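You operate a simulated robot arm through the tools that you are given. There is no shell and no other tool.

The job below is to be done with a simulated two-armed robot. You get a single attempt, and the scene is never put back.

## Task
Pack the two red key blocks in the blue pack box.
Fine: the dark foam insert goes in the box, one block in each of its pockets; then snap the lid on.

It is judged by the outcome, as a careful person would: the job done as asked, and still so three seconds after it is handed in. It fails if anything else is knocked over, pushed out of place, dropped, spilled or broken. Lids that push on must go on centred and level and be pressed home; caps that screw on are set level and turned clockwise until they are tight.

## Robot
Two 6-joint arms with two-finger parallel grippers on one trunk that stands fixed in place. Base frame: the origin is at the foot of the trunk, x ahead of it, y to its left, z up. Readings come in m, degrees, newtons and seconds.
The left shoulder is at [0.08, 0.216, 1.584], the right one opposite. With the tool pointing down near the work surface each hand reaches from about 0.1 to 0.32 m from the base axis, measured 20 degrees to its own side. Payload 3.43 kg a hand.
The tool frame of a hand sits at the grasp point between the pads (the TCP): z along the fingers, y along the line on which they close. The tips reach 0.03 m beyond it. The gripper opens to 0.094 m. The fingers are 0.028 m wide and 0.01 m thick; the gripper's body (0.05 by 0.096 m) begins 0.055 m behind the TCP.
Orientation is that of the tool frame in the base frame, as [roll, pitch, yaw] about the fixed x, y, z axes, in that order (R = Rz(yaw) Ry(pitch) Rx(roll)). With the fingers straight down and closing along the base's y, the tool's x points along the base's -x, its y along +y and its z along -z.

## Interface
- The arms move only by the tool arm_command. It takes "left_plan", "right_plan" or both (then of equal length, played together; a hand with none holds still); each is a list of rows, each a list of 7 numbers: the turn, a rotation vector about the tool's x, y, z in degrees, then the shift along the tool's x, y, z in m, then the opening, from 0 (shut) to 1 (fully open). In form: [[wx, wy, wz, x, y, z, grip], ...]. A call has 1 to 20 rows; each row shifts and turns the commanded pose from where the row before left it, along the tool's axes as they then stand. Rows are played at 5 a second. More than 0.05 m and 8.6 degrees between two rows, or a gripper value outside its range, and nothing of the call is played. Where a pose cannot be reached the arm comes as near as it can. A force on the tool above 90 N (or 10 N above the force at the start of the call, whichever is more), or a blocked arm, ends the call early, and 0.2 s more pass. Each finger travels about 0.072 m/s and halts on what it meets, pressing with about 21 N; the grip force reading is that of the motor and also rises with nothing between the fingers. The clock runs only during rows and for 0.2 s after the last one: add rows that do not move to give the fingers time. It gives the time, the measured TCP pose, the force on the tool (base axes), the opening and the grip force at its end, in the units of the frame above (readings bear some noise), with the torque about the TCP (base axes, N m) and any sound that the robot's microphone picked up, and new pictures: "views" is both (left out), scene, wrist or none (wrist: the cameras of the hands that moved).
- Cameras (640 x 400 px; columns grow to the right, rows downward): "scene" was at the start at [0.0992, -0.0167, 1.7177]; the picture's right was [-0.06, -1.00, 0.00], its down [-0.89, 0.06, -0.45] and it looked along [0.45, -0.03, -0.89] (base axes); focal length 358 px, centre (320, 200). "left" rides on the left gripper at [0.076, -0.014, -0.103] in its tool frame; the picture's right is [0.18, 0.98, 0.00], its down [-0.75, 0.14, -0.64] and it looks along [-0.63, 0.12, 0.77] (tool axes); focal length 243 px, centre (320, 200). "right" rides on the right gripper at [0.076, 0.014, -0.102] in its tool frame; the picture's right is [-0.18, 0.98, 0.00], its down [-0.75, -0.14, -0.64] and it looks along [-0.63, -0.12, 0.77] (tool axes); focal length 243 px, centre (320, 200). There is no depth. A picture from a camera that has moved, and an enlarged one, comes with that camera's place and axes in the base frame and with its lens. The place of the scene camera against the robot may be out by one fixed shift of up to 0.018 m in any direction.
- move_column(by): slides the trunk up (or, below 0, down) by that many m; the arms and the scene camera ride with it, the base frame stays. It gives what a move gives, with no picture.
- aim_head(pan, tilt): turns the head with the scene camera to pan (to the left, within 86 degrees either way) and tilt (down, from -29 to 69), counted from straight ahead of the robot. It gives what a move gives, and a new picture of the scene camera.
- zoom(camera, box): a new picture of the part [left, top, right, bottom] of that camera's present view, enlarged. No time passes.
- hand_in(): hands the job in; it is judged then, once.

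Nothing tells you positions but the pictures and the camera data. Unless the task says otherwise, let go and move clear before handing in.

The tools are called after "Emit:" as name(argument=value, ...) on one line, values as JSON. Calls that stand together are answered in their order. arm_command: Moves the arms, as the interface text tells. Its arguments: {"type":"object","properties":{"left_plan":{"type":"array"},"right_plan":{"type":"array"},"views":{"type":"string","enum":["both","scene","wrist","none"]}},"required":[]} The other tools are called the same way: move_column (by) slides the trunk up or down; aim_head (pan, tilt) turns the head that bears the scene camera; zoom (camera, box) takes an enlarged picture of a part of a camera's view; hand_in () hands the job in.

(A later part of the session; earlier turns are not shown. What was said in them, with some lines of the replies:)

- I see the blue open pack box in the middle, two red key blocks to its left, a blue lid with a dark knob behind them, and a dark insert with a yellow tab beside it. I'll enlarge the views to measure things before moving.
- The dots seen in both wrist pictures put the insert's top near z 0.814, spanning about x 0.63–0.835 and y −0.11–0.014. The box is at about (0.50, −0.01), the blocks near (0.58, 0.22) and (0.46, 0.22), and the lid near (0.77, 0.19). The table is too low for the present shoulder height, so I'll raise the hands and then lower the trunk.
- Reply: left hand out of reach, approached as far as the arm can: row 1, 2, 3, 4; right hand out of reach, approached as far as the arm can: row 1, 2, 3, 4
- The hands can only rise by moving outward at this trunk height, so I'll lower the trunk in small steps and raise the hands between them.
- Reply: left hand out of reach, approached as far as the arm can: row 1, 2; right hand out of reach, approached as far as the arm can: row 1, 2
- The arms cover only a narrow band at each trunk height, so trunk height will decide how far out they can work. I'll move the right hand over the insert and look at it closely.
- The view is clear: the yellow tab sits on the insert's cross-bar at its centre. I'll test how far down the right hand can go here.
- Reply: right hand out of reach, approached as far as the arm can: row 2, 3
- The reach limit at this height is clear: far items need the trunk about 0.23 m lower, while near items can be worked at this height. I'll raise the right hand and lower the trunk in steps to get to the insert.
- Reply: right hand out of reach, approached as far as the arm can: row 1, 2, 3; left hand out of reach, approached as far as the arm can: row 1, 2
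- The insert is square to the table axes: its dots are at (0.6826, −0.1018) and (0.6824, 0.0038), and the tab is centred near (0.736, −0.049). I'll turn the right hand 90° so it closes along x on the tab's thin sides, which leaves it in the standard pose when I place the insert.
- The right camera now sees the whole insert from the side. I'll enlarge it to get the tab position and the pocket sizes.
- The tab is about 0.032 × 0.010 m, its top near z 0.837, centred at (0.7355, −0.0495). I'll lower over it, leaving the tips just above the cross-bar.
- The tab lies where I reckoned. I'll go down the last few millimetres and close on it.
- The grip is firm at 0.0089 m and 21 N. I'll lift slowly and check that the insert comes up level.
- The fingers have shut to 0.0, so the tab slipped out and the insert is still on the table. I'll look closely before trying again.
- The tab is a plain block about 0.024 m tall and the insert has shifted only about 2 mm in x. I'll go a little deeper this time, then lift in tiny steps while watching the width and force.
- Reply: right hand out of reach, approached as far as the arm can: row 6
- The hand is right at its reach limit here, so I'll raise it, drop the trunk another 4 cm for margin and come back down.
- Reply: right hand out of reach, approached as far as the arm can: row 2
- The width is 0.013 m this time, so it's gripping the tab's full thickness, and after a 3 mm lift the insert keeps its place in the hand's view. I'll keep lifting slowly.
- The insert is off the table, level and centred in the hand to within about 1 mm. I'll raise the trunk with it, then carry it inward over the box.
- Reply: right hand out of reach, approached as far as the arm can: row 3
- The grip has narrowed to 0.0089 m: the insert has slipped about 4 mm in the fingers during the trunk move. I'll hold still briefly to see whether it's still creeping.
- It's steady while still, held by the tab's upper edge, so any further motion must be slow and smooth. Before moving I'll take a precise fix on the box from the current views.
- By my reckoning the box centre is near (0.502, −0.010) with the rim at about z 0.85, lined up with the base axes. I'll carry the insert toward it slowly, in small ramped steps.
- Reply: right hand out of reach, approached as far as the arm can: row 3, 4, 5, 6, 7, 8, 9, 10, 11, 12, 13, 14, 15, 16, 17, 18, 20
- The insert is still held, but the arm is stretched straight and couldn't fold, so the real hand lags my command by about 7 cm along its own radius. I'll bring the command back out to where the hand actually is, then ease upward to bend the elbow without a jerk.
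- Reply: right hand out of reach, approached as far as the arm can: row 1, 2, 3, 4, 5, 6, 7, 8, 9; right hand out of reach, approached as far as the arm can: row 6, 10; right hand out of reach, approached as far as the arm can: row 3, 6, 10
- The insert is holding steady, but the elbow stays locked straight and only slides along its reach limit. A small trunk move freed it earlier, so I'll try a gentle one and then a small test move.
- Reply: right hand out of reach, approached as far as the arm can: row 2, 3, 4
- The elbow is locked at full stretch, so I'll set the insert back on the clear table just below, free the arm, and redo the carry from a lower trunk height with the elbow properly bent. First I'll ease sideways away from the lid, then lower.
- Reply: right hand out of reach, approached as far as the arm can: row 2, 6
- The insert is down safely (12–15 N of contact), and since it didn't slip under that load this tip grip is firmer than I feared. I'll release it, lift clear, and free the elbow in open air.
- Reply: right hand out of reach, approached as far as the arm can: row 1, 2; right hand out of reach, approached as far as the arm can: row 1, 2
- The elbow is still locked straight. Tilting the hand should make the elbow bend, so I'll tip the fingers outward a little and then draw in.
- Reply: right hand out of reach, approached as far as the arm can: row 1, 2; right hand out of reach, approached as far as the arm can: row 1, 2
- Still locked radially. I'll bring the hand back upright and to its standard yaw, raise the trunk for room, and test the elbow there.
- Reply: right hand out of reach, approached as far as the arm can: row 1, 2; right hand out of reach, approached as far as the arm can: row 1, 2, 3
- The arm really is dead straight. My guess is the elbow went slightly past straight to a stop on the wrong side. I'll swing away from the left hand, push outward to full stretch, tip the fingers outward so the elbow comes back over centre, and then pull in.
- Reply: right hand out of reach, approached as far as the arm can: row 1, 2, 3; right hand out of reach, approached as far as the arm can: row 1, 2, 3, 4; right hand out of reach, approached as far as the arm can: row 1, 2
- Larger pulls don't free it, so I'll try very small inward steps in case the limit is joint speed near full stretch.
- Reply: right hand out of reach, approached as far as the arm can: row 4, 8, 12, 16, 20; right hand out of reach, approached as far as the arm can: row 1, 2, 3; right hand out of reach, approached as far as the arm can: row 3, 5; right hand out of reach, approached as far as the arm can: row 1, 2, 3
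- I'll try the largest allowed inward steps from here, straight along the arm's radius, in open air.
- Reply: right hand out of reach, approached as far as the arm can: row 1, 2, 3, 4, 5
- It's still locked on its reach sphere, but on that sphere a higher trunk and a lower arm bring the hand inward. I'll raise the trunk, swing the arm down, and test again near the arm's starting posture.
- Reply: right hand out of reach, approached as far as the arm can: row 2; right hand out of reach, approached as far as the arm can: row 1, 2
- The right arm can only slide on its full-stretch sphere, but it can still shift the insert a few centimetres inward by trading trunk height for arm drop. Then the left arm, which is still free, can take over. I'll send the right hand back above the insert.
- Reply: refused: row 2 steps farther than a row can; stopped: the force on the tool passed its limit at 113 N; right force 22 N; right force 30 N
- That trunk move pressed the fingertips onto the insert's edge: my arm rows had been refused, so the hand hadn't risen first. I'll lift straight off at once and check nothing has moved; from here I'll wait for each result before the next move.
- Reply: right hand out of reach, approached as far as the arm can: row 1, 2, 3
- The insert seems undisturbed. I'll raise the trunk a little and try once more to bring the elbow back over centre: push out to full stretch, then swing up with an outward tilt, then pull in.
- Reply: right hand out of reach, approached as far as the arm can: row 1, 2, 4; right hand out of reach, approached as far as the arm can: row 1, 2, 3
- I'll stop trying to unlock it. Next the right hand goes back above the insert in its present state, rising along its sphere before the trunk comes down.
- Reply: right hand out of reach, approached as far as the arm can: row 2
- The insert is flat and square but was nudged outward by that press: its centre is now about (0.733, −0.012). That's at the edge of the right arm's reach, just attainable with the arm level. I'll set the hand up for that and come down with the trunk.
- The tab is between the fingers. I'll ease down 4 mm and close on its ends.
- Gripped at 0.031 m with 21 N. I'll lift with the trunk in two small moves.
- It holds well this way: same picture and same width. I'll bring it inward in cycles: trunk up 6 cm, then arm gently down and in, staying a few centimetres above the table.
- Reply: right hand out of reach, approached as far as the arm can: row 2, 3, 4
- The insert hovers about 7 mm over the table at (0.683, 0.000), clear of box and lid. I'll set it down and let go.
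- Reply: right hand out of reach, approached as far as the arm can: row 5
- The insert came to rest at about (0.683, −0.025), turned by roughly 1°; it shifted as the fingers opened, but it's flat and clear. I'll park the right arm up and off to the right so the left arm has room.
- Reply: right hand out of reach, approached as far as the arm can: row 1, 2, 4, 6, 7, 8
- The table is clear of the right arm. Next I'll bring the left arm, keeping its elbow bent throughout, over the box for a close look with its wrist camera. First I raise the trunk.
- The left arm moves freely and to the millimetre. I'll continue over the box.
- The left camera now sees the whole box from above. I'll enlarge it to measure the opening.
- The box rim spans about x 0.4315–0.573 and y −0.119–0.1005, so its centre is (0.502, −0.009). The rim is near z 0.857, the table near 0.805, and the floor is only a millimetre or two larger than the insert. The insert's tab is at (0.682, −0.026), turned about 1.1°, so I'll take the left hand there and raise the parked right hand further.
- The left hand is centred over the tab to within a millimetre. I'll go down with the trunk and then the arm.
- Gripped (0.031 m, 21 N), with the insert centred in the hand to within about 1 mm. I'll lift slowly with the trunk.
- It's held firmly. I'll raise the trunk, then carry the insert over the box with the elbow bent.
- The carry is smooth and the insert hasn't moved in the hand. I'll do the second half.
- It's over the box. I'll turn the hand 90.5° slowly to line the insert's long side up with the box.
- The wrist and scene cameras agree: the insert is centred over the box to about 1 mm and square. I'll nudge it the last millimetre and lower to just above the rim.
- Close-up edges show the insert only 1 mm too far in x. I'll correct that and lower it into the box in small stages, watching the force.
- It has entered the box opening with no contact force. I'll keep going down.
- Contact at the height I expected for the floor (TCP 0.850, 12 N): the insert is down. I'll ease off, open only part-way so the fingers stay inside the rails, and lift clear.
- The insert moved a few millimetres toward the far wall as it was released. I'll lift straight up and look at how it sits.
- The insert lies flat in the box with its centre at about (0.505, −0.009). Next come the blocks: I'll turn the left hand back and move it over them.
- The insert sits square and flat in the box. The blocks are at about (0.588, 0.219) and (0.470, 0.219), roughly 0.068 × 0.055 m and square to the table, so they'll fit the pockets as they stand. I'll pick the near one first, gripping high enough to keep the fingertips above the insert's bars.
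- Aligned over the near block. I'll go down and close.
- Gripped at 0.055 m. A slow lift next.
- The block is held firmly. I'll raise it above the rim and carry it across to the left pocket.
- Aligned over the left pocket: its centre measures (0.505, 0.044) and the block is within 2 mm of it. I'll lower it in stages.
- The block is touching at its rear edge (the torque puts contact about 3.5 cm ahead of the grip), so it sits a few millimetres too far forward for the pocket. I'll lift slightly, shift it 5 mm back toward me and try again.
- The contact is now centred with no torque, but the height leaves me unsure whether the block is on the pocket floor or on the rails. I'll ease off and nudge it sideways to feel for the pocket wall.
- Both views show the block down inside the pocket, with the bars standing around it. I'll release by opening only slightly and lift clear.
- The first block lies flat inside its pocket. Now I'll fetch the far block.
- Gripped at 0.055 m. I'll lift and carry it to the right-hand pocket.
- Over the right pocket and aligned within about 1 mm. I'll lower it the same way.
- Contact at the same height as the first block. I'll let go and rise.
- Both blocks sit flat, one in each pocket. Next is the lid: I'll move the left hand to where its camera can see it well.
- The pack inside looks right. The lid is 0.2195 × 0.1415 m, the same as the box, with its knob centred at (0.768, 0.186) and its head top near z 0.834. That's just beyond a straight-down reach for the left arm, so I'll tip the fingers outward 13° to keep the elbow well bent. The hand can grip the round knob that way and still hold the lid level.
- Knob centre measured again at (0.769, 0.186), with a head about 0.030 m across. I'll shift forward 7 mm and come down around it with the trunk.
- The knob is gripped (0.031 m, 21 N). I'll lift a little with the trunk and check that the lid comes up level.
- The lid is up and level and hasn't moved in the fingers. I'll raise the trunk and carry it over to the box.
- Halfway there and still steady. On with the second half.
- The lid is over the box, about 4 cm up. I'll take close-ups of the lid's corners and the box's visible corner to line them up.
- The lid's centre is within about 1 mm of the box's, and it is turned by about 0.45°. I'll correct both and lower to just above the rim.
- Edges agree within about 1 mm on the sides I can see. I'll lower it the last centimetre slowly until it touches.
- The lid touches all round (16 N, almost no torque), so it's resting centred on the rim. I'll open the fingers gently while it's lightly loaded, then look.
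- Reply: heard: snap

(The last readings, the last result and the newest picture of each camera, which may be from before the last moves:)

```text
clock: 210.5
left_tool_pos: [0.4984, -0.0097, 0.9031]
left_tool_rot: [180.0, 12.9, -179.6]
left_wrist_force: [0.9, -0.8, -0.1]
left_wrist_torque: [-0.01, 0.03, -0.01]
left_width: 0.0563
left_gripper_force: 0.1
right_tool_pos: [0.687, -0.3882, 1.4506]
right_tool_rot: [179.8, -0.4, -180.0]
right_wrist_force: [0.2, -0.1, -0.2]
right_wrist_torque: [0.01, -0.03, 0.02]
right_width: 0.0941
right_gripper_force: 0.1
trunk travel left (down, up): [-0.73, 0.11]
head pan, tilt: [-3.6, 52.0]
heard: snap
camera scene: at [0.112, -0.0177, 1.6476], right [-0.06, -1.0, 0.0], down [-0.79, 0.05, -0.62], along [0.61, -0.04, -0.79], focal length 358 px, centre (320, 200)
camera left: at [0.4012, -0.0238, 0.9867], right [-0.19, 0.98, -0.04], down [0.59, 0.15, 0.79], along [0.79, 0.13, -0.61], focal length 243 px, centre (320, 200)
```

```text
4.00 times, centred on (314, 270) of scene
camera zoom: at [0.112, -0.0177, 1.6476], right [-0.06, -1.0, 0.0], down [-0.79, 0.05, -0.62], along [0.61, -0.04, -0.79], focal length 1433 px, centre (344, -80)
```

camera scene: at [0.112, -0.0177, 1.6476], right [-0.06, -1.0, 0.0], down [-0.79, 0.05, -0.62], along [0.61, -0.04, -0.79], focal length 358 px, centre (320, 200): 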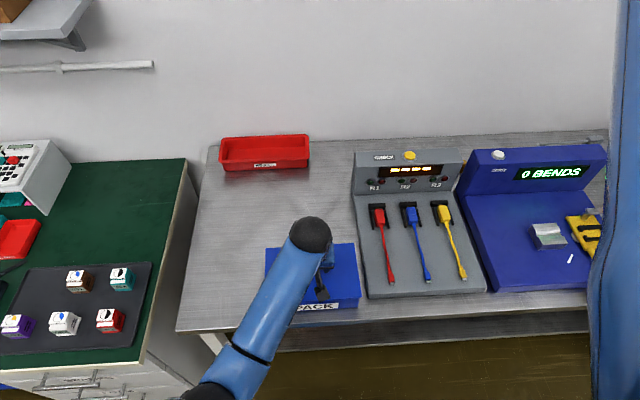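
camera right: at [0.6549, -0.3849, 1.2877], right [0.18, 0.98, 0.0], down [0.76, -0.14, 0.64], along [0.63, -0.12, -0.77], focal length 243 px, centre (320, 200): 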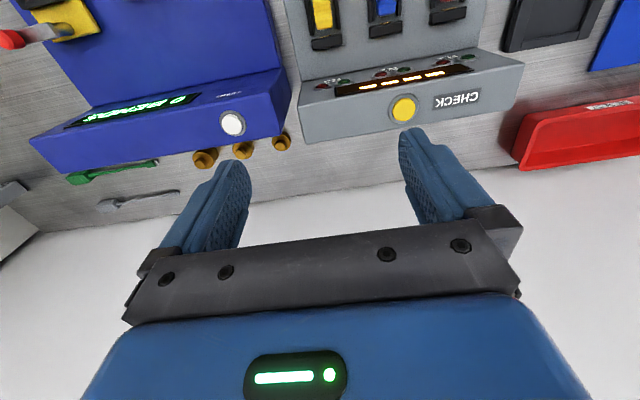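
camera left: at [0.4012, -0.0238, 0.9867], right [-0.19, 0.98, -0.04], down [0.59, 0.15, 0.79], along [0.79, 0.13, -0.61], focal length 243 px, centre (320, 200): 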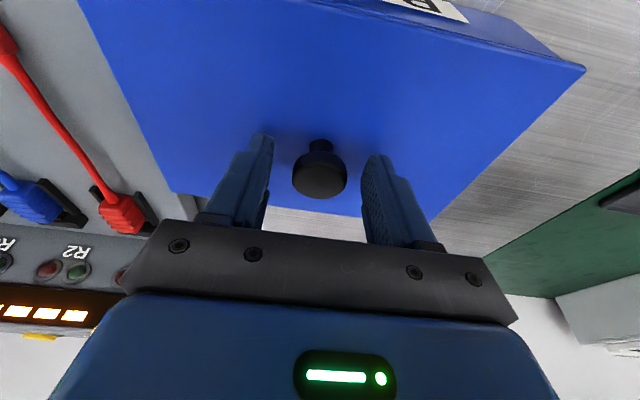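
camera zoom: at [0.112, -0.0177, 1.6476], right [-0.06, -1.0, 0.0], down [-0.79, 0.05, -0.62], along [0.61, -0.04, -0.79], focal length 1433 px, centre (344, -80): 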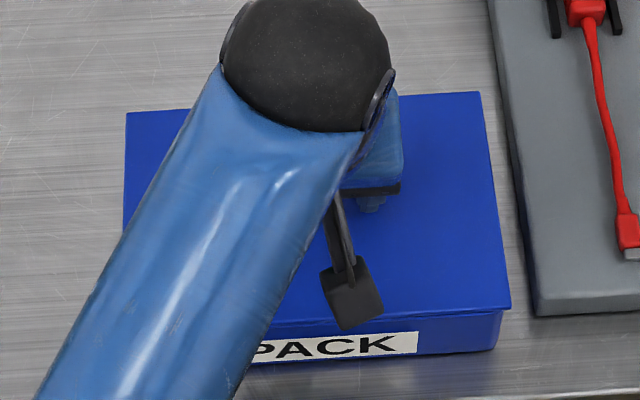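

A snap was heard as it settled. I'll lift the hand clear and see how the lid sits.

Emit:
arm_command(left_plan=[[0, 0, 0, -0.0011, 0, -0.0049, 0.6], [0, 0, 0, -0.0034, 0, -0.0146, 0.6], [0, 0, 0, -0.0045, 0, -0.0195, 0.6], [0, 0, 0, -0.0045, 0, -0.0195, 0.6], [0, 0, 0, 0, 0.04, -0.01, 0.6], [0, 0, 0, 0, 0.045, 0, 0.6], [0, 0, 0, 0, 0.045, 0, 0.6], [0, 0, 0, 0, 0.045, 0, 0.6], [0, 0, 0, 0, 0, 0, 0.6]], views="both")

Emit:
zoom(camera="scene", box=[250, 220, 378, 320])

Emit:
zoom(camera="left", box=[0, 0, 320, 200])

```text
clock: 212.5
left_tool_pos: [0.4948, 0.1658, 0.9724]
left_tool_rot: [180.0, 12.9, -179.4]
left_wrist_force: [0.6, -0.5, 0.2]
left_wrist_torque: [-0.04, 0.03, 0.01]
left_width: 0.0567
left_gripper_force: 0.0
right_tool_pos: [0.6865, -0.3874, 1.4511]
right_tool_rot: [179.9, -0.3, -180.0]
right_wrist_force: [-0.3, -0.5, -0.2]
right_wrist_torque: [0.01, 0.04, -0.01]
right_width: 0.0942
right_gripper_force: 0.0
trunk travel left (down, up): [-0.73, 0.11]
head pan, tilt: [-3.6, 52.0]
camera scene: at [0.1118, -0.0175, 1.6476], right [-0.06, -1.0, 0.0], down [-0.79, 0.05, -0.62], along [0.61, -0.04, -0.79], focal length 358 px, centre (320, 200)
camera left: at [0.3979, 0.1515, 1.0554], right [-0.19, 0.98, -0.04], down [0.59, 0.15, 0.79], along [0.79, 0.12, -0.61], focal length 243 px, centre (320, 200)
```

scene: 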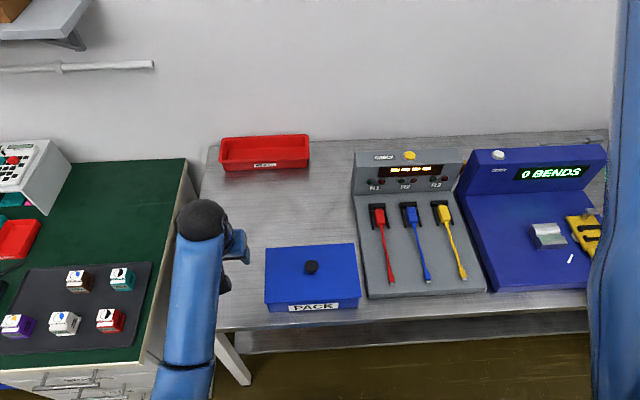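
left: 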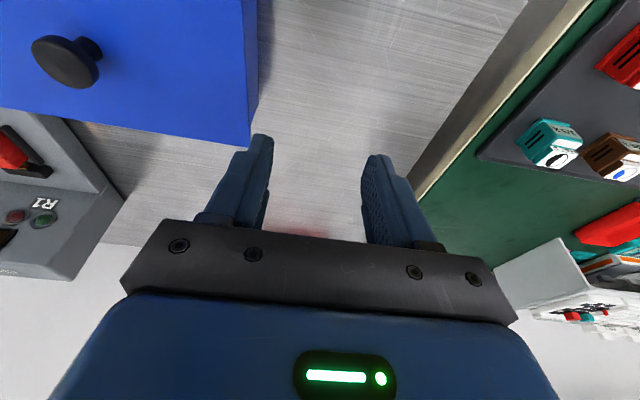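

```text
4.00 times, centred on (314, 270) of scene
camera zoom: at [0.1118, -0.0175, 1.6476], right [-0.06, -1.0, 0.0], down [-0.79, 0.05, -0.62], along [0.61, -0.04, -0.79], focal length 1433 px, centre (344, -80)
```

zoom: 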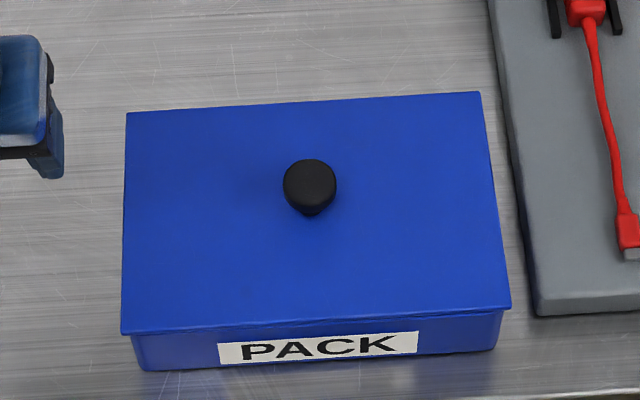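

```text
2.00 times, centred on (160, 100) of left
camera zoom: at [0.3979, 0.1515, 1.0554], right [-0.19, 0.98, -0.04], down [0.59, 0.15, 0.79], along [0.79, 0.12, -0.61], focal length 485 px, centre (640, 400)
```

zoom: 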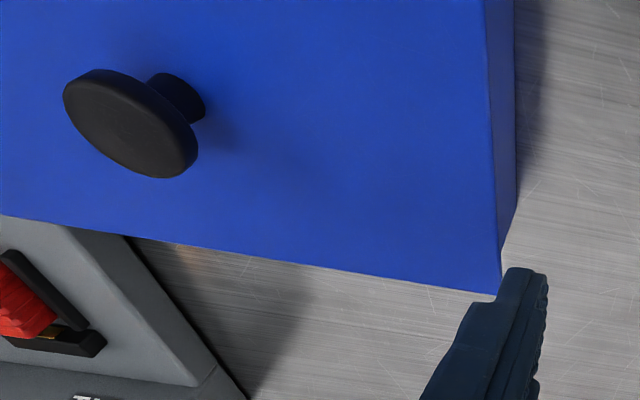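

Emit:
zoom(camera="scene", box=[258, 285, 322, 320])

Emit:
zoom(camera="scene", box=[310, 280, 374, 315])

Emit:
zoom(camera="left", box=[180, 0, 276, 150])

```text
10.00 times, centred on (290, 302) of scene
camera zoom: at [0.1118, -0.0175, 1.6476], right [-0.06, -1.0, 0.0], down [-0.79, 0.05, -0.62], along [0.61, -0.04, -0.79], focal length 3582 px, centre (620, -825)
```

zoom: 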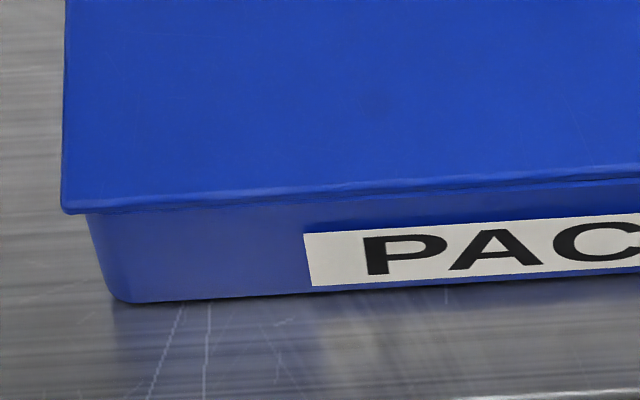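

```text
10.00 times, centred on (342, 298) of scene
camera zoom: at [0.1118, -0.0175, 1.6476], right [-0.06, -1.0, 0.0], down [-0.79, 0.05, -0.62], along [0.61, -0.04, -0.79], focal length 3582 px, centre (100, -775)
```

zoom: 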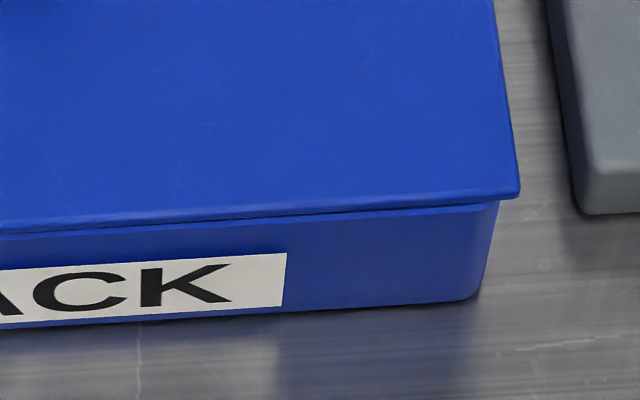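

```text
2.67 times, centred on (228, 75) of left
camera zoom: at [0.3979, 0.1515, 1.0554], right [-0.19, 0.98, -0.04], down [0.59, 0.15, 0.79], along [0.79, 0.12, -0.61], focal length 647 px, centre (565, 533)
```

zoom: 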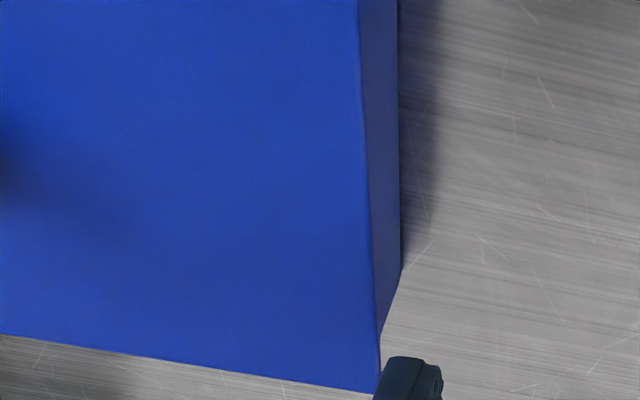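

The left end of the lid is flush, but at the right end there's a fine gap under the edge, so only one side has snapped. I'll bring the hand upright, close the fingers and press on the knob's centre.

Emit:
arm_command(left_plan=[[0, 6.5, 0, 0, 0, 0, 0.3], [0, 6.4, 0, 0, 0, 0, 0], [0, 0, 0.5, 0, 0, 0, 0], [0, 0, 0, 0, 0, 0, 0]], views="none")

```text
clock: 213.5
left_tool_pos: [0.4998, 0.1651, 0.9528]
left_tool_rot: [-180.0, 0.1, -180.0]
left_wrist_force: [0.3, -1.1, -1.2]
left_wrist_torque: [-0.03, 0.03, 0.02]
left_width: 0.0001
left_gripper_force: 21.2
left hand out of reach, approached as far as the arm can: row 2
right_tool_pos: [0.687, -0.389, 1.4513]
right_tool_rot: [179.8, -0.3, -179.9]
right_wrist_force: [0.6, 0.2, -0.1]
right_wrist_torque: [-0.01, -0.02, -0.01]
right_width: 0.0938
right_gripper_force: 0.0
trunk travel left (down, up): [-0.73, 0.11]
head pan, tilt: [-3.6, 52.0]
```

Emit:
arm_command(left_plan=[[0, 0, 0, -0.0006, -0.0346, 0.001, 0], [0, 0, 0, -0.0006, -0.0346, 0.001, 0], [0, 0, 0, -0.0006, -0.0346, 0.001, 0], [0, 0, 0, -0.0006, -0.0346, 0.001, 0], [0, 0, 0, -0.0006, -0.0346, 0.001, 0], [0, 0, 0, 0, 0, 0, 0]], views="wrist")

Emit:
zoom(camera="left", box=[220, 80, 420, 205])

```text
clock: 214.9
left_tool_pos: [0.5034, -0.0084, 0.9479]
left_tool_rot: [180.0, 0.1, 180.0]
left_wrist_force: [0.7, 0.4, -0.5]
left_wrist_torque: [0.03, 0.01, -0.03]
left_width: 0.0
left_gripper_force: 21.0
right_tool_pos: [0.6872, -0.3878, 1.4502]
right_tool_rot: [179.9, -0.2, -179.9]
right_wrist_force: [0.8, -0.2, -0.1]
right_wrist_torque: [-0.01, -0.03, -0.01]
right_width: 0.0939
right_gripper_force: 0.1
trunk travel left (down, up): [-0.73, 0.11]
head pan, tilt: [-3.6, 52.0]
camera left: at [0.4286, -0.0223, 1.0503], right [-0.18, 0.98, 0.0], down [0.75, 0.14, 0.64], along [0.63, 0.12, -0.77], focal length 243 px, centre (320, 200)
```

left: 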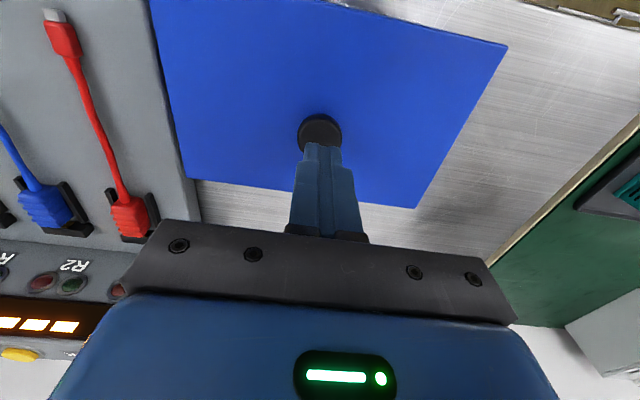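

```text
3.20 times, centred on (320, 142) of left
camera zoom: at [0.4286, -0.0223, 1.0503], right [-0.18, 0.98, 0.0], down [0.75, 0.14, 0.64], along [0.63, 0.12, -0.77], focal length 776 px, centre (320, 384)
```

zoom: 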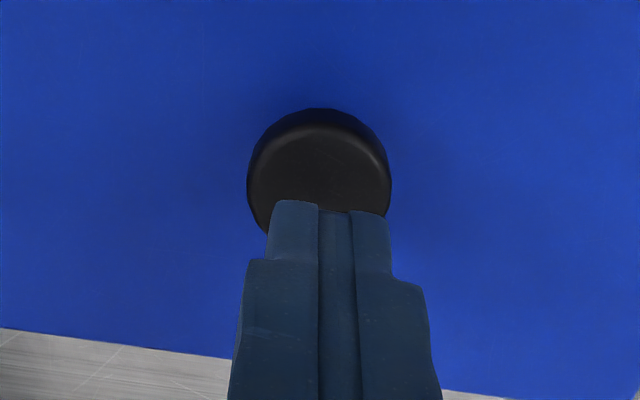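

Emit:
arm_command(left_plan=[[0, 0, 0, 0.004, -0.0008, 0.004, 0], [0, 0, 0, 0, 0, 0.006, 0], [0, 0, 0, 0, 0, 0.005, 0], [0, 0, 0, 0, 0, 0.003, 0], [0, 0, 0, 0, 0, 0, 0]], views="none")

```text
clock: 216.1
left_tool_pos: [0.4998, -0.0092, 0.9297]
left_tool_rot: [180.0, 0.0, 180.0]
left_wrist_force: [-0.4, 0.2, -0.1]
left_wrist_torque: [-0.01, -0.01, 0.02]
left_width: 0.0
left_gripper_force: 21.2
right_tool_pos: [0.6864, -0.3885, 1.4514]
right_tool_rot: [179.8, -0.4, -179.8]
right_wrist_force: [0.4, -0.2, 0.4]
right_wrist_torque: [-0.02, 0.01, 0.02]
right_width: 0.094
right_gripper_force: 0.1
trunk travel left (down, up): [-0.73, 0.11]
head pan, tilt: [-3.6, 52.0]
```

Emit:
arm_command(left_plan=[[0, 0, 0, 0, 0, 0.002, 0], [0, 0, 0, 0, 0, 0.002, 0], [0, 0, 0, 0, 0, 0.002, 0], [0, 0, 0, 0, 0, 0, 0]], views="none")

```text
clock: 217.1
left_tool_pos: [0.5002, -0.0098, 0.9273]
left_tool_rot: [-179.8, 0.5, -180.0]
left_wrist_force: [3.9, 3.3, 36.7]
left_wrist_torque: [0.1, 0.08, -0.05]
left_width: 0.0
left_gripper_force: 21.0
right_tool_pos: [0.6843, -0.3869, 1.4536]
right_tool_rot: [180.0, -0.1, 180.0]
right_wrist_force: [-0.4, -0.7, -0.1]
right_wrist_torque: [-0.01, 0.01, -0.02]
right_width: 0.094
right_gripper_force: 0.0
trunk travel left (down, up): [-0.73, 0.11]
head pan, tilt: [-3.6, 52.0]
```

Pressing with 37 N so far, no new snap. I'll increase it gently.

Emit:
arm_command(left_plan=[[0, 0, 0, 0, 0, 0.0015, 0], [0, 0, 0, 0, 0, 0.0015, 0], [0, 0, 0, 0, 0, 0, 0]], views="none")

```text
clock: 217.9
left_tool_pos: [0.4982, -0.0103, 0.9274]
left_tool_rot: [-179.7, 0.9, -179.9]
left_wrist_force: [5.0, 6.6, 54.6]
left_wrist_torque: [0.2, 0.29, 0.03]
left_width: 0.0
left_gripper_force: 20.6
right_tool_pos: [0.6818, -0.3864, 1.4538]
right_tool_rot: [179.9, -0.2, -179.9]
right_wrist_force: [0.3, 0.7, 0.1]
right_wrist_torque: [0.03, -0.02, -0.01]
right_width: 0.094
right_gripper_force: 0.0
trunk travel left (down, up): [-0.73, 0.11]
head pan, tilt: [-3.6, 52.0]
```

Emit:
zoom(camera="scene", box=[310, 280, 374, 315])

Emit:
zoom(camera="scene", box=[250, 220, 378, 320])

Emit:
zoom(camera="right", box=[440, 0, 640, 125])

```text
10.00 times, centred on (342, 298) of scene
camera zoom: at [0.1053, -0.0159, 1.6483], right [-0.06, -1.0, 0.0], down [-0.78, 0.05, -0.62], along [0.62, -0.04, -0.79], focal length 3582 px, centre (100, -775)
```

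zoom: 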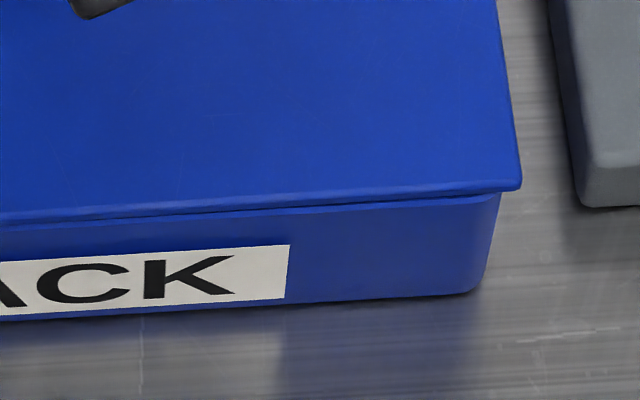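

```text
4.00 times, centred on (314, 270) of scene
camera zoom: at [0.1053, -0.0159, 1.6483], right [-0.06, -1.0, 0.0], down [-0.78, 0.05, -0.62], along [0.62, -0.04, -0.79], focal length 1433 px, centre (344, -80)
```

zoom: 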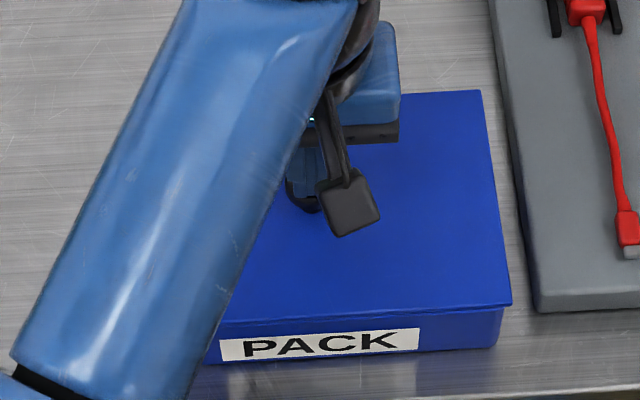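

```text
3.20 times, centred on (540, 62) of right
camera zoom: at [0.6058, -0.3711, 1.5577], right [0.18, 0.98, 0.0], down [0.75, -0.14, 0.64], along [0.63, -0.12, -0.77], focal length 776 px, centre (-384, 640)
```

zoom: 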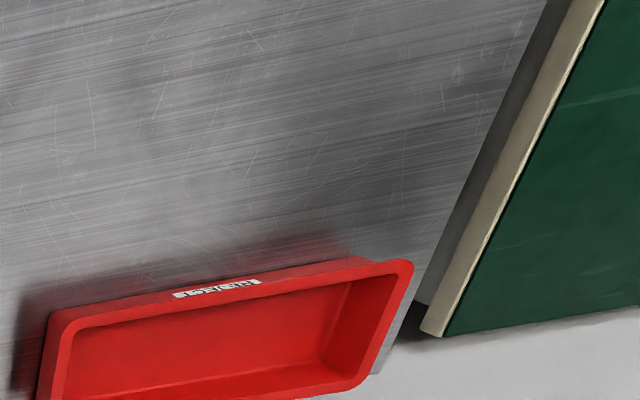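

At 55 N nothing moves any more, so the centre is solid. I'll lift off and touch the lid near each end to check that it's level and home on both sides.

Emit:
arm_command(left_plan=[[0, 0, 0, 0, 0, -0.005, 0], [0, 0, 0, 0, 0, -0.01, 0], [0, 0, 0, 0, 0, -0.01, 0], [0, 0, 0, 0, -0.038, 0, 0], [0, 0, 0, 0, -0.038, 0, 0], [0, 0, 0, 0, 0, 0.015, 0], [0, 0, 0, 0, 0, 0.015, 0], [0, 0, 0, 0, 0, 0, 0]], views="both")

Emit:
zoom(camera="left", box=[130, 0, 450, 200])

```text
clock: 219.7
left_tool_pos: [0.4995, -0.0853, 0.9148]
left_tool_rot: [180.0, 0.0, -180.0]
left_wrist_force: [0.6, 0.1, 0.4]
left_wrist_torque: [0.03, 0.0, 0.04]
left_width: 0.0002
left_gripper_force: 21.2
right_tool_pos: [0.688, -0.3892, 1.4502]
right_tool_rot: [179.9, -0.4, -179.9]
right_wrist_force: [0.7, 0.2, -0.1]
right_wrist_torque: [0.02, 0.0, 0.01]
right_width: 0.0939
right_gripper_force: 0.1
trunk travel left (down, up): [-0.73, 0.11]
head pan, tilt: [-3.6, 52.0]
camera scene: at [0.1123, -0.0186, 1.6475], right [-0.06, -1.0, 0.0], down [-0.79, 0.05, -0.62], along [0.61, -0.04, -0.79], focal length 358 px, centre (320, 200)
camera left: at [0.4246, -0.099, 1.0174], right [-0.18, 0.98, 0.0], down [0.75, 0.14, 0.64], along [0.63, 0.12, -0.77], focal length 243 px, centre (320, 200)
```

scene: 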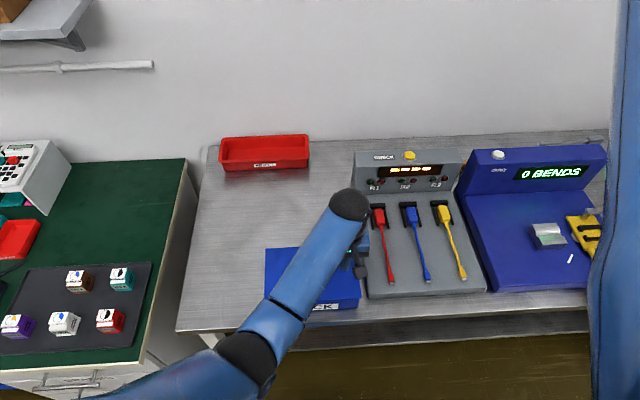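
left: 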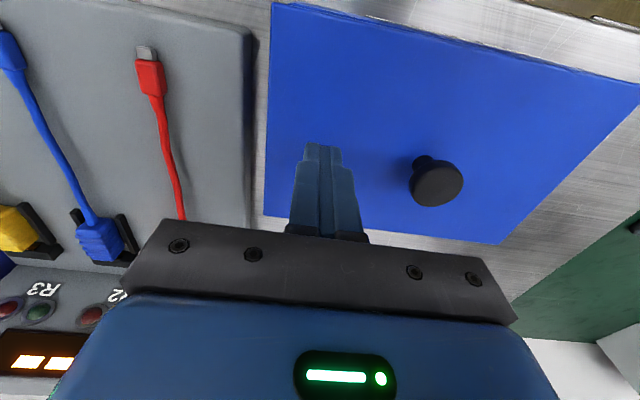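

```text
2.00 times, centred on (290, 100) of left
camera zoom: at [0.4246, -0.099, 1.0174], right [-0.18, 0.98, 0.0], down [0.75, 0.14, 0.64], along [0.63, 0.12, -0.77], focal length 485 px, centre (380, 400)
```

zoom: 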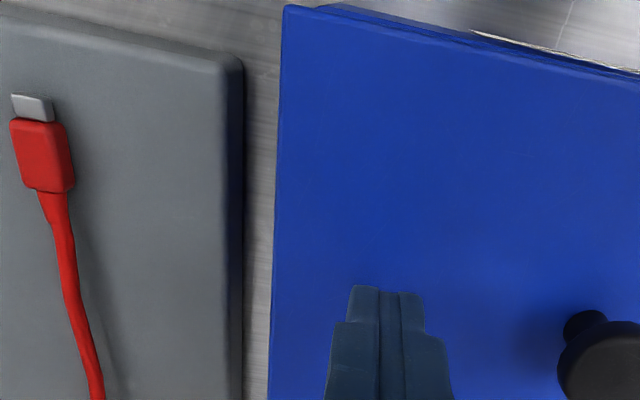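

Emit:
arm_command(left_plan=[[0, 0, 0, 0, 0, 0.005, 0], [0, 0, 0, 0, 0, 0.004, 0], [0, 0, 0, 0, 0, 0.004, 0], [0, 0, 0, 0, 0, 0.002, 0], [0, 0, 0, 0, 0, 0.002, 0], [0, 0, 0, 0, 0, 0, 0]], views="none")

```text
clock: 221.1
left_tool_pos: [0.5009, -0.0855, 0.8981]
left_tool_rot: [180.0, 0.0, 180.0]
left_wrist_force: [0.3, -0.5, 0.6]
left_wrist_torque: [-0.03, -0.04, 0.01]
left_width: 0.0
left_gripper_force: 20.6
right_tool_pos: [0.6877, -0.3886, 1.45]
right_tool_rot: [179.8, -0.3, -180.0]
right_wrist_force: [0.7, -0.6, 0.2]
right_wrist_torque: [-0.03, 0.02, -0.02]
right_width: 0.0941
right_gripper_force: 0.0
trunk travel left (down, up): [-0.73, 0.11]
head pan, tilt: [-3.6, 52.0]
```

Emit:
arm_command(left_plan=[[0, 0, 0, 0, 0, 0.001, 0], [0, 0, 0, 0, 0, 0.001, 0], [0, 0, 0, 0, 0, 0, 0]], views="none")

```text
clock: 221.9
left_tool_pos: [0.4992, -0.0847, 0.8953]
left_tool_rot: [179.9, 0.0, 180.0]
left_wrist_force: [0.0, -0.6, -0.3]
left_wrist_torque: [0.0, 0.02, -0.02]
left_width: 0.0
left_gripper_force: 20.8
right_tool_pos: [0.6869, -0.3886, 1.4512]
right_tool_rot: [179.8, -0.4, -179.9]
right_wrist_force: [0.3, 0.0, 0.0]
right_wrist_torque: [0.0, 0.02, 0.02]
right_width: 0.0939
right_gripper_force: 0.0
trunk travel left (down, up): [-0.73, 0.11]
head pan, tilt: [-3.6, 52.0]
```

Emit:
arm_command(left_plan=[[0, 0, 0, 0, 0, 0.001, 0], [0, 0, 0, 0, 0, 0.001, 0], [0, 0, 0, 0, 0, 0, 0]], views="none")

```text
clock: 222.7
left_tool_pos: [0.5, -0.0851, 0.8958]
left_tool_rot: [-179.8, 0.2, 180.0]
left_wrist_force: [0.1, -0.8, 9.3]
left_wrist_torque: [0.0, 0.07, 0.02]
left_width: 0.0
left_gripper_force: 20.2
right_tool_pos: [0.6855, -0.3879, 1.4522]
right_tool_rot: [179.9, -0.3, -179.8]
right_wrist_force: [0.6, 0.5, -1.0]
right_wrist_torque: [0.05, 0.02, -0.03]
right_width: 0.0942
right_gripper_force: 0.1
trunk travel left (down, up): [-0.73, 0.11]
head pan, tilt: [-3.6, 52.0]
```

Contact at the right end at about 0.895. I'll press there a bit more firmly.

Emit:
arm_command(left_plan=[[0, 0, 0, 0, 0, 0.0015, 0], [0, 0, 0, 0, 0, 0.0015, 0], [0, 0, 0, 0, 0, 0.0015, 0], [0, 0, 0, 0, 0, 0, 0]], views="none")

```text
clock: 223.7
left_tool_pos: [0.4992, -0.0846, 0.8966]
left_tool_rot: [-179.7, 0.6, -180.0]
left_wrist_force: [3.6, 4.4, 44.9]
left_wrist_torque: [0.12, 0.29, -0.13]
left_width: 0.0001
left_gripper_force: 20.8
right_tool_pos: [0.6834, -0.3865, 1.455]
right_tool_rot: [179.9, -0.1, -179.9]
right_wrist_force: [-0.2, -0.2, -0.4]
right_wrist_torque: [0.03, -0.03, -0.01]
right_width: 0.094
right_gripper_force: 0.0
trunk travel left (down, up): [-0.73, 0.11]
head pan, tilt: [-3.6, 52.0]
```

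Solid there as well: 45 N and nothing gives. Next the left end.

Emit:
arm_command(left_plan=[[0, 0, 0, 0, 0, -0.006, 0], [0, 0, 0, 0, 0, -0.02, 0], [0, 0, 0, 0, 0, -0.025, 0], [0, 0, 0, 0, 0.038, 0, 0], [0, 0, 0, 0, 0.038, 0, 0], [0, 0, 0, 0, 0.038, 0, 0], [0, 0, 0, 0, 0.038, 0, 0], [0, 0, 0, 0, 0, 0.02, 0], [0, 0, 0, 0, 0, 0.02, 0], [0, 0, 0, 0, 0, 0, 0]], views="none")

```text
clock: 225.9
left_tool_pos: [0.5012, 0.0668, 0.9019]
left_tool_rot: [180.0, 0.2, -180.0]
left_wrist_force: [0.4, 1.4, -0.3]
left_wrist_torque: [0.01, -0.02, 0.04]
left_width: 0.0
left_gripper_force: 21.1
right_tool_pos: [0.6872, -0.3886, 1.4525]
right_tool_rot: [179.9, -0.3, -179.8]
right_wrist_force: [-0.5, -1.1, 0.5]
right_wrist_torque: [-0.01, 0.03, 0.0]
right_width: 0.0939
right_gripper_force: 0.1
trunk travel left (down, up): [-0.73, 0.11]
head pan, tilt: [-3.6, 52.0]
```

Emit:
arm_command(left_plan=[[0, 0, 0, 0, 0, 0.002, 0], [0, 0, 0, 0, 0, 0.002, 0], [0, 0, 0, 0, 0, 0.001, 0], [0, 0, 0, 0, 0, 0, 0]], views="none")

```text
clock: 226.9
left_tool_pos: [0.5013, 0.0672, 0.8961]
left_tool_rot: [180.0, 0.1, 180.0]
left_wrist_force: [0.4, -0.3, -0.4]
left_wrist_torque: [0.0, 0.03, 0.0]
left_width: 0.0001
left_gripper_force: 20.8
right_tool_pos: [0.6867, -0.3887, 1.4509]
right_tool_rot: [179.7, -0.3, -179.9]
right_wrist_force: [-0.3, 0.5, -0.9]
right_wrist_torque: [0.02, -0.02, 0.02]
right_width: 0.0939
right_gripper_force: 0.1
trunk travel left (down, up): [-0.73, 0.11]
head pan, tilt: [-3.6, 52.0]
```

Emit:
arm_command(left_plan=[[0, 0, 0, 0, 0, 0.001, 0], [0, 0, 0, 0, 0, 0.001, 0], [0, 0, 0, 0, 0, 0, 0]], views="none")

```text
clock: 227.7
left_tool_pos: [0.499, 0.0676, 0.895]
left_tool_rot: [-180.0, 0.3, -180.0]
left_wrist_force: [1.2, 2.1, 14.3]
left_wrist_torque: [0.1, 0.04, -0.07]
left_width: 0.0
left_gripper_force: 21.2
right_tool_pos: [0.6853, -0.388, 1.4523]
right_tool_rot: [-180.0, -0.3, -179.9]
right_wrist_force: [0.7, 0.2, -0.4]
right_wrist_torque: [-0.03, 0.03, 0.01]
right_width: 0.094
right_gripper_force: 0.0
trunk travel left (down, up): [-0.73, 0.11]
head pan, tilt: [-3.6, 52.0]
```

The left end makes contact at 0.895 too, so the lid is level. A firm press here as well, then I'll lift away.

Emit:
arm_command(left_plan=[[0, 0, 0, 0, 0, 0.0015, 0], [0, 0, 0, 0, 0, 0.0015, 0], [0, 0, 0, 0, 0, 0, 0]], views="none")

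Emit:
arm_command(left_plan=[[0, 0, 0, 0, 0, -0.006, 0], [0, 0, 0, 0, 0, -0.02, 0], [0, 0, 0, 0, 0, -0.025, 0], [0, 0, 0, 0, 0.045, 0, 0], [0, 0, 0, 0, 0.045, 0, 0], [0, 0, 0, 0, 0, 0, 0]], views="both")

```text
clock: 228.5
left_tool_pos: [0.5003, 0.0671, 0.8948]
left_tool_rot: [-179.9, 0.6, -179.9]
left_wrist_force: [4.2, 4.7, 44.4]
left_wrist_torque: [0.19, 0.21, 0.05]
left_width: 0.0
left_gripper_force: 21.4
right_tool_pos: [0.6837, -0.3881, 1.4527]
right_tool_rot: [179.9, -0.1, -179.9]
right_wrist_force: [-0.2, -0.2, -0.2]
right_wrist_torque: [0.01, 0.0, -0.02]
right_width: 0.0937
right_gripper_force: 0.0
trunk travel left (down, up): [-0.73, 0.11]
head pan, tilt: [-3.6, 52.0]
```

```text
clock: 229.9
left_tool_pos: [0.4988, 0.1578, 0.9417]
left_tool_rot: [-179.9, -0.1, 180.0]
left_wrist_force: [-0.1, 0.7, -0.3]
left_wrist_torque: [0.04, -0.04, 0.0]
left_width: 0.0002
left_gripper_force: 21.4
right_tool_pos: [0.6857, -0.3881, 1.4509]
right_tool_rot: [179.8, -0.3, -179.9]
right_wrist_force: [-0.2, -0.6, -0.5]
right_wrist_torque: [0.0, 0.01, 0.0]
right_width: 0.0941
right_gripper_force: 0.0
trunk travel left (down, up): [-0.73, 0.11]
head pan, tilt: [-3.6, 52.0]
camera scene: at [0.1111, -0.0183, 1.6476], right [-0.06, -1.0, 0.0], down [-0.79, 0.05, -0.62], along [0.61, -0.04, -0.79], focal length 358 px, centre (320, 200)
camera left: at [0.4232, 0.1443, 1.0448], right [-0.18, 0.98, 0.0], down [0.75, 0.14, 0.64], along [0.63, 0.12, -0.77], focal length 243 px, centre (320, 200)
```

scene: 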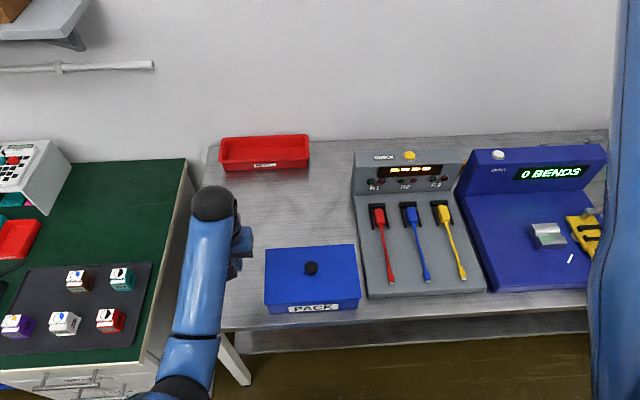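
left: 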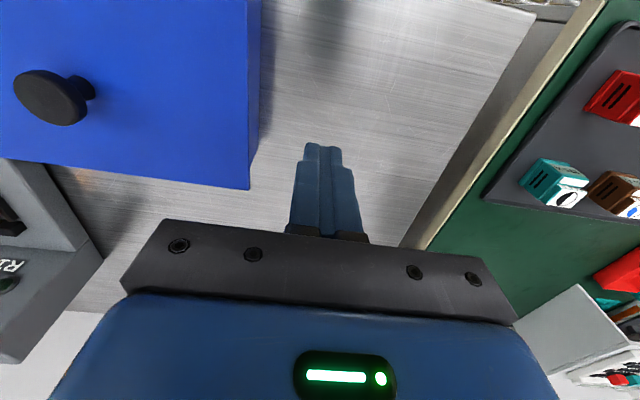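

Emit:
zoom(camera="scene", box=[255, 235, 367, 320])

Emit:
zoom(camera="scene", box=[258, 285, 322, 320])

Emit:
zoom(camera="scene", box=[310, 280, 374, 315])

Emit:
zoom(camera="left", box=[200, 0, 296, 200])

```text
4.71 times, centred on (311, 278) of scene
camera zoom: at [0.1111, -0.0183, 1.6476], right [-0.06, -1.0, 0.0], down [-0.79, 0.05, -0.62], along [0.61, -0.04, -0.79], focal length 1686 px, centre (362, -165)
```

zoom: 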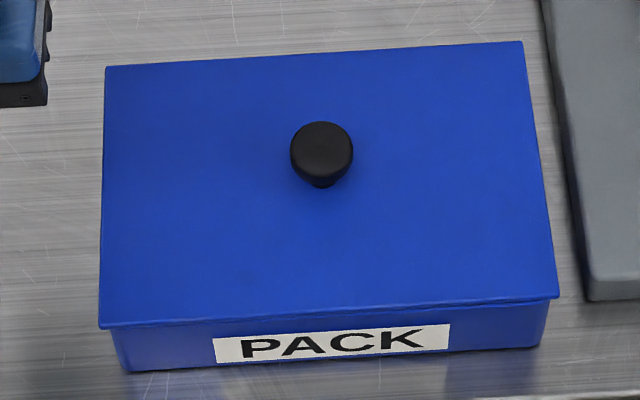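

```text
10.00 times, centred on (290, 302) of scene
camera zoom: at [0.1111, -0.0183, 1.6476], right [-0.06, -1.0, 0.0], down [-0.79, 0.05, -0.62], along [0.61, -0.04, -0.79], focal length 3582 px, centre (620, -825)
```

zoom: 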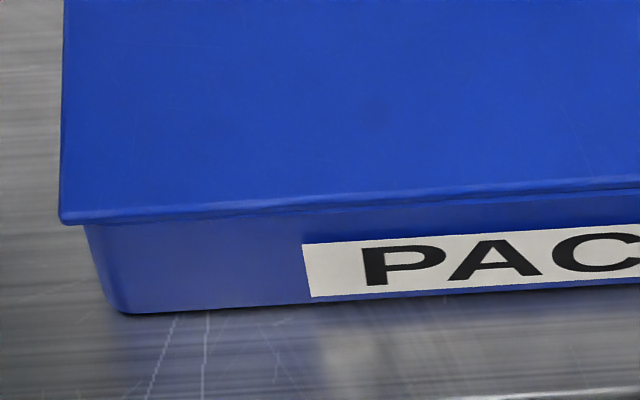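

```text
10.00 times, centred on (342, 298) of scene
camera zoom: at [0.1111, -0.0183, 1.6476], right [-0.06, -1.0, 0.0], down [-0.79, 0.05, -0.62], along [0.61, -0.04, -0.79], focal length 3582 px, centre (100, -775)
```

zoom: 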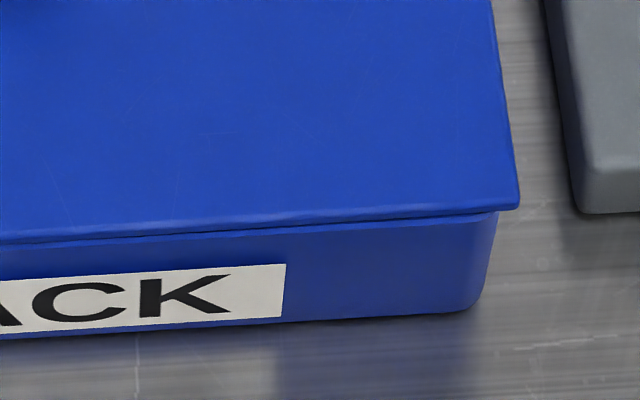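

```text
2.00 times, centred on (248, 100) of left
camera zoom: at [0.4232, 0.1443, 1.0448], right [-0.18, 0.98, 0.0], down [0.75, 0.14, 0.64], along [0.63, 0.12, -0.77], focal length 485 px, centre (464, 400)
```

zoom: 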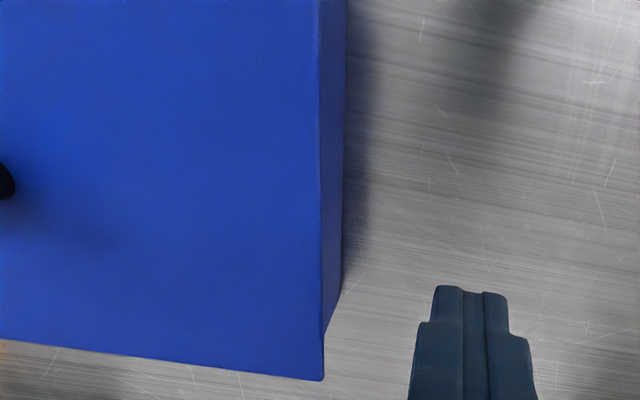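

The lid looks seated, with about half a degree of turn at most. To be sure the front edge is down too, I'll touch it near both front corners and compare heights.

Emit:
arm_command(left_plan=[[0, 0, 0, 0.0156, -0.032, 0.0033, 0], [0, 0, 0, 0.0156, -0.032, 0.0033, 0], [0, 0, 0, 0.0156, -0.032, 0.0033, 0], [0, 0, 0, 0, 0, 0.015, 0], [0, 0, 0, 0, 0, 0.015, 0], [0, 0, 0, 0, 0, 0, 0]], views="none")

```text
clock: 231.3
left_tool_pos: [0.452, 0.061, 0.902]
left_tool_rot: [180.0, 0.0, 180.0]
left_wrist_force: [0.0, 0.6, 0.6]
left_wrist_torque: [0.0, 0.0, 0.01]
left_width: 0.0
left_gripper_force: 21.2
right_tool_pos: [0.6873, -0.3885, 1.4508]
right_tool_rot: [179.8, -0.3, -179.9]
right_wrist_force: [-0.4, 0.5, -0.3]
right_wrist_torque: [-0.01, 0.01, -0.01]
right_width: 0.0944
right_gripper_force: 0.1
trunk travel left (down, up): [-0.73, 0.11]
head pan, tilt: [-3.6, 52.0]
```

Emit:
arm_command(left_plan=[[0, 0, 0, 0, 0, 0.002, 0], [0, 0, 0, 0, 0, 0.002, 0], [0, 0, 0, 0, 0, 0.002, 0], [0, 0, 0, 0, 0, 0.002, 0], [0, 0, 0, 0, 0, 0, 0]], views="none")

```text
clock: 232.5
left_tool_pos: [0.452, 0.0608, 0.8957]
left_tool_rot: [180.0, 0.2, -180.0]
left_wrist_force: [0.3, 1.5, 15.2]
left_wrist_torque: [0.05, 0.05, -0.07]
left_width: 0.0
left_gripper_force: 21.2
right_tool_pos: [0.6867, -0.3874, 1.4536]
right_tool_rot: [179.7, -0.3, -179.9]
right_wrist_force: [0.3, -0.8, 0.0]
right_wrist_torque: [-0.02, 0.0, 0.0]
right_width: 0.0941
right_gripper_force: 0.1
trunk travel left (down, up): [-0.73, 0.11]
head pan, tilt: [-3.6, 52.0]
```

Emit:
arm_command(left_plan=[[0, 0, 0, 0, 0, -0.01, 0], [0, 0, 0, 0, 0, -0.02, 0], [0, 0, 0, 0, -0.047, 0, 0], [0, 0, 0, 0, -0.047, 0, 0], [0, 0, 0, 0, -0.047, 0, 0], [0, 0, 0, 0, 0, 0.014, 0], [0, 0, 0, 0, 0, 0.008, 0], [0, 0, 0, 0, 0, 0, 0]], views="none")

```text
clock: 234.3
left_tool_pos: [0.4533, -0.0796, 0.901]
left_tool_rot: [180.0, 0.0, 180.0]
left_wrist_force: [0.0, 0.4, -0.8]
left_wrist_torque: [0.02, 0.0, -0.01]
left_width: 0.0
left_gripper_force: 21.3
right_tool_pos: [0.6868, -0.3892, 1.4508]
right_tool_rot: [179.9, -0.3, -179.9]
right_wrist_force: [0.2, 0.7, -0.7]
right_wrist_torque: [0.01, 0.0, 0.02]
right_width: 0.0939
right_gripper_force: 0.1
trunk travel left (down, up): [-0.73, 0.11]
head pan, tilt: [-3.6, 52.0]
```

Emit:
arm_command(left_plan=[[0, 0, 0, 0, 0, 0.002, 0], [0, 0, 0, 0, 0, 0.002, 0], [0, 0, 0, 0, 0, 0.002, 0], [0, 0, 0, 0, 0, 0.0015, 0], [0, 0, 0, 0, 0, 0, 0]], views="none")

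```text
clock: 235.5
left_tool_pos: [0.4523, -0.0799, 0.8961]
left_tool_rot: [-179.9, 0.2, -180.0]
left_wrist_force: [-0.4, 1.1, 10.8]
left_wrist_torque: [0.06, 0.11, -0.04]
left_width: 0.0002
left_gripper_force: 20.9
right_tool_pos: [0.6862, -0.3877, 1.4514]
right_tool_rot: [179.8, -0.3, -179.9]
right_wrist_force: [-0.1, 0.7, 0.5]
right_wrist_torque: [0.01, 0.0, 0.04]
right_width: 0.094
right_gripper_force: 0.1
trunk travel left (down, up): [-0.73, 0.11]
head pan, tilt: [-3.6, 52.0]
```

Same height within half a millimetre. One last firm press here, then I'll withdraw both arms.

Emit:
arm_command(left_plan=[[0, 0, 0, 0, 0, 0.0015, 0], [0, 0, 0, 0, 0, 0.0015, 0], [0, 0, 0, 0, 0, 0, 0], [0, 0, 0, 0, 0, -0.006, 0], [0, 0, 0, 0, 0, -0.02, 0], [0, 0, 0, 0, 0, -0.02, 0], [0, 0, 0, 0, 0, 0, 0]], views="none")

```text
clock: 237.1
left_tool_pos: [0.4527, -0.08, 0.9372]
left_tool_rot: [179.9, -0.1, 180.0]
left_wrist_force: [-0.2, -0.6, 0.3]
left_wrist_torque: [0.0, 0.01, -0.04]
left_width: 0.0003
left_gripper_force: 21.0
right_tool_pos: [0.6883, -0.389, 1.4511]
right_tool_rot: [179.8, -0.3, -180.0]
right_wrist_force: [0.2, -0.5, 0.0]
right_wrist_torque: [-0.01, 0.0, 0.01]
right_width: 0.0938
right_gripper_force: 0.1
trunk travel left (down, up): [-0.73, 0.11]
head pan, tilt: [-3.6, 52.0]
```

Emit:
arm_command(left_plan=[[0, 0, 0, -0.0184, 0.035, -0.0055, 0.2], [0, 0, 0, -0.0184, 0.035, -0.0055, 0.4], [0, 0, 0, -0.0184, 0.035, -0.0055, 0.5], [0, 0, 0, -0.0184, 0.035, -0.0055, 0.5], [0, 0, 0, -0.0184, 0.035, -0.0055, 0.5], [0, 0, 0, -0.0184, 0.035, -0.0055, 0.5], [0, 0, 0, -0.0184, 0.035, -0.0055, 0.5], [0, 0, 0, -0.0184, 0.035, -0.0055, 0.5], [0, 0, 0, 0, 0, 0, 0.5]], views="both")

Emit:
zoom(camera="scene", box=[255, 235, 367, 320])

```text
clock: 239.1
left_tool_pos: [0.6015, 0.2009, 0.9821]
left_tool_rot: [179.9, 0.0, 180.0]
left_wrist_force: [0.6, -0.2, 0.4]
left_wrist_torque: [0.01, 0.03, 0.01]
left_width: 0.0472
left_gripper_force: 0.1
right_tool_pos: [0.6867, -0.3879, 1.4509]
right_tool_rot: [179.7, -0.3, -179.9]
right_wrist_force: [0.3, -0.1, -0.6]
right_wrist_torque: [0.01, -0.04, 0.0]
right_width: 0.0942
right_gripper_force: 0.1
trunk travel left (down, up): [-0.73, 0.11]
head pan, tilt: [-3.6, 52.0]
camera scene: at [0.1119, -0.0177, 1.6476], right [-0.06, -1.0, 0.0], down [-0.79, 0.05, -0.62], along [0.61, -0.04, -0.79], focal length 358 px, centre (320, 200)
camera left: at [0.5246, 0.1869, 1.0845], right [-0.18, 0.98, 0.0], down [0.75, 0.14, 0.64], along [0.63, 0.12, -0.77], focal length 243 px, centre (320, 200)
```

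scene: 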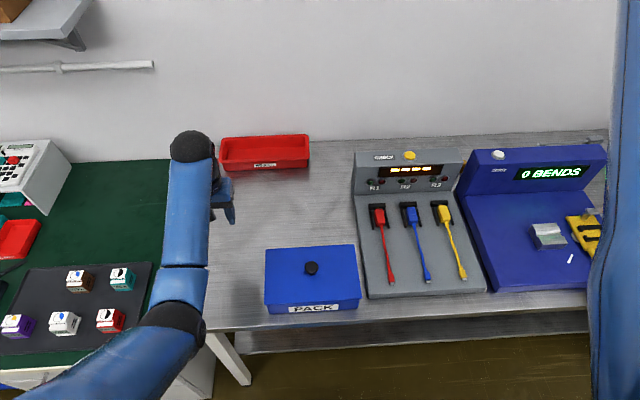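
left: 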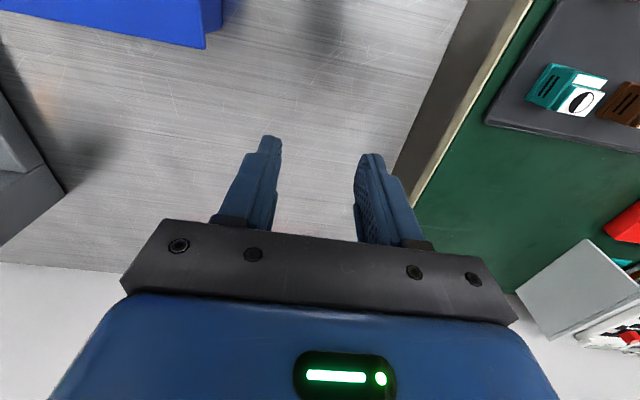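

```text
4.71 times, centred on (311, 278) of scene
camera zoom: at [0.1119, -0.0177, 1.6476], right [-0.06, -1.0, 0.0], down [-0.79, 0.05, -0.62], along [0.61, -0.04, -0.79], focal length 1686 px, centre (362, -165)
```

zoom: 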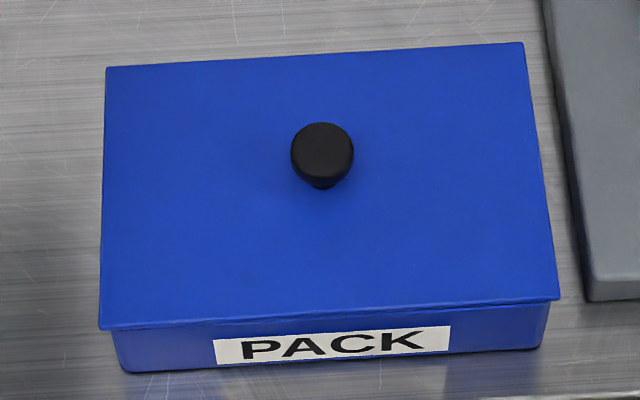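

The box is closed: the insert is inside with a block in each pocket, and the lid has snapped on. It measured level at five points and nothing moves under 45–55 N. Both hands are clear and the other items on the table look undisturbed, so I'm handing the job in.

Emit:
hand_in()

```text
The job is handed in.
```

The job is handed in: the pack box is closed with the foam insert inside, one red block in each pocket, and the lid snapped on. I haven't seen a verdict.

- **Lid:** One snap was heard as the lid went on. Touching it at two points along the middle and two front corners gave the same height to about a millimetre. It didn't give when I pressed the knob at 55 N and both ends at about 45 N. It is turned by roughly half a degree relative to the box.
- **Blocks and insert:** Both blocks sat flat in their pockets when last seen before the lid went on, and the insert lay flat on the box floor.
- **Trouble on the way:** My first grip slipped off the insert. The right arm then locked at full stretch, and while trying to free it I pressed the hand onto the insert's edge (113 N) and pushed it about 1.5 cm. It shifted again when the right hand let go of it. It showed no visible damage, and the left arm did the packing.
- **Other items:** Nothing else on the table looked out of place in the last pictures, and both hands are clear.
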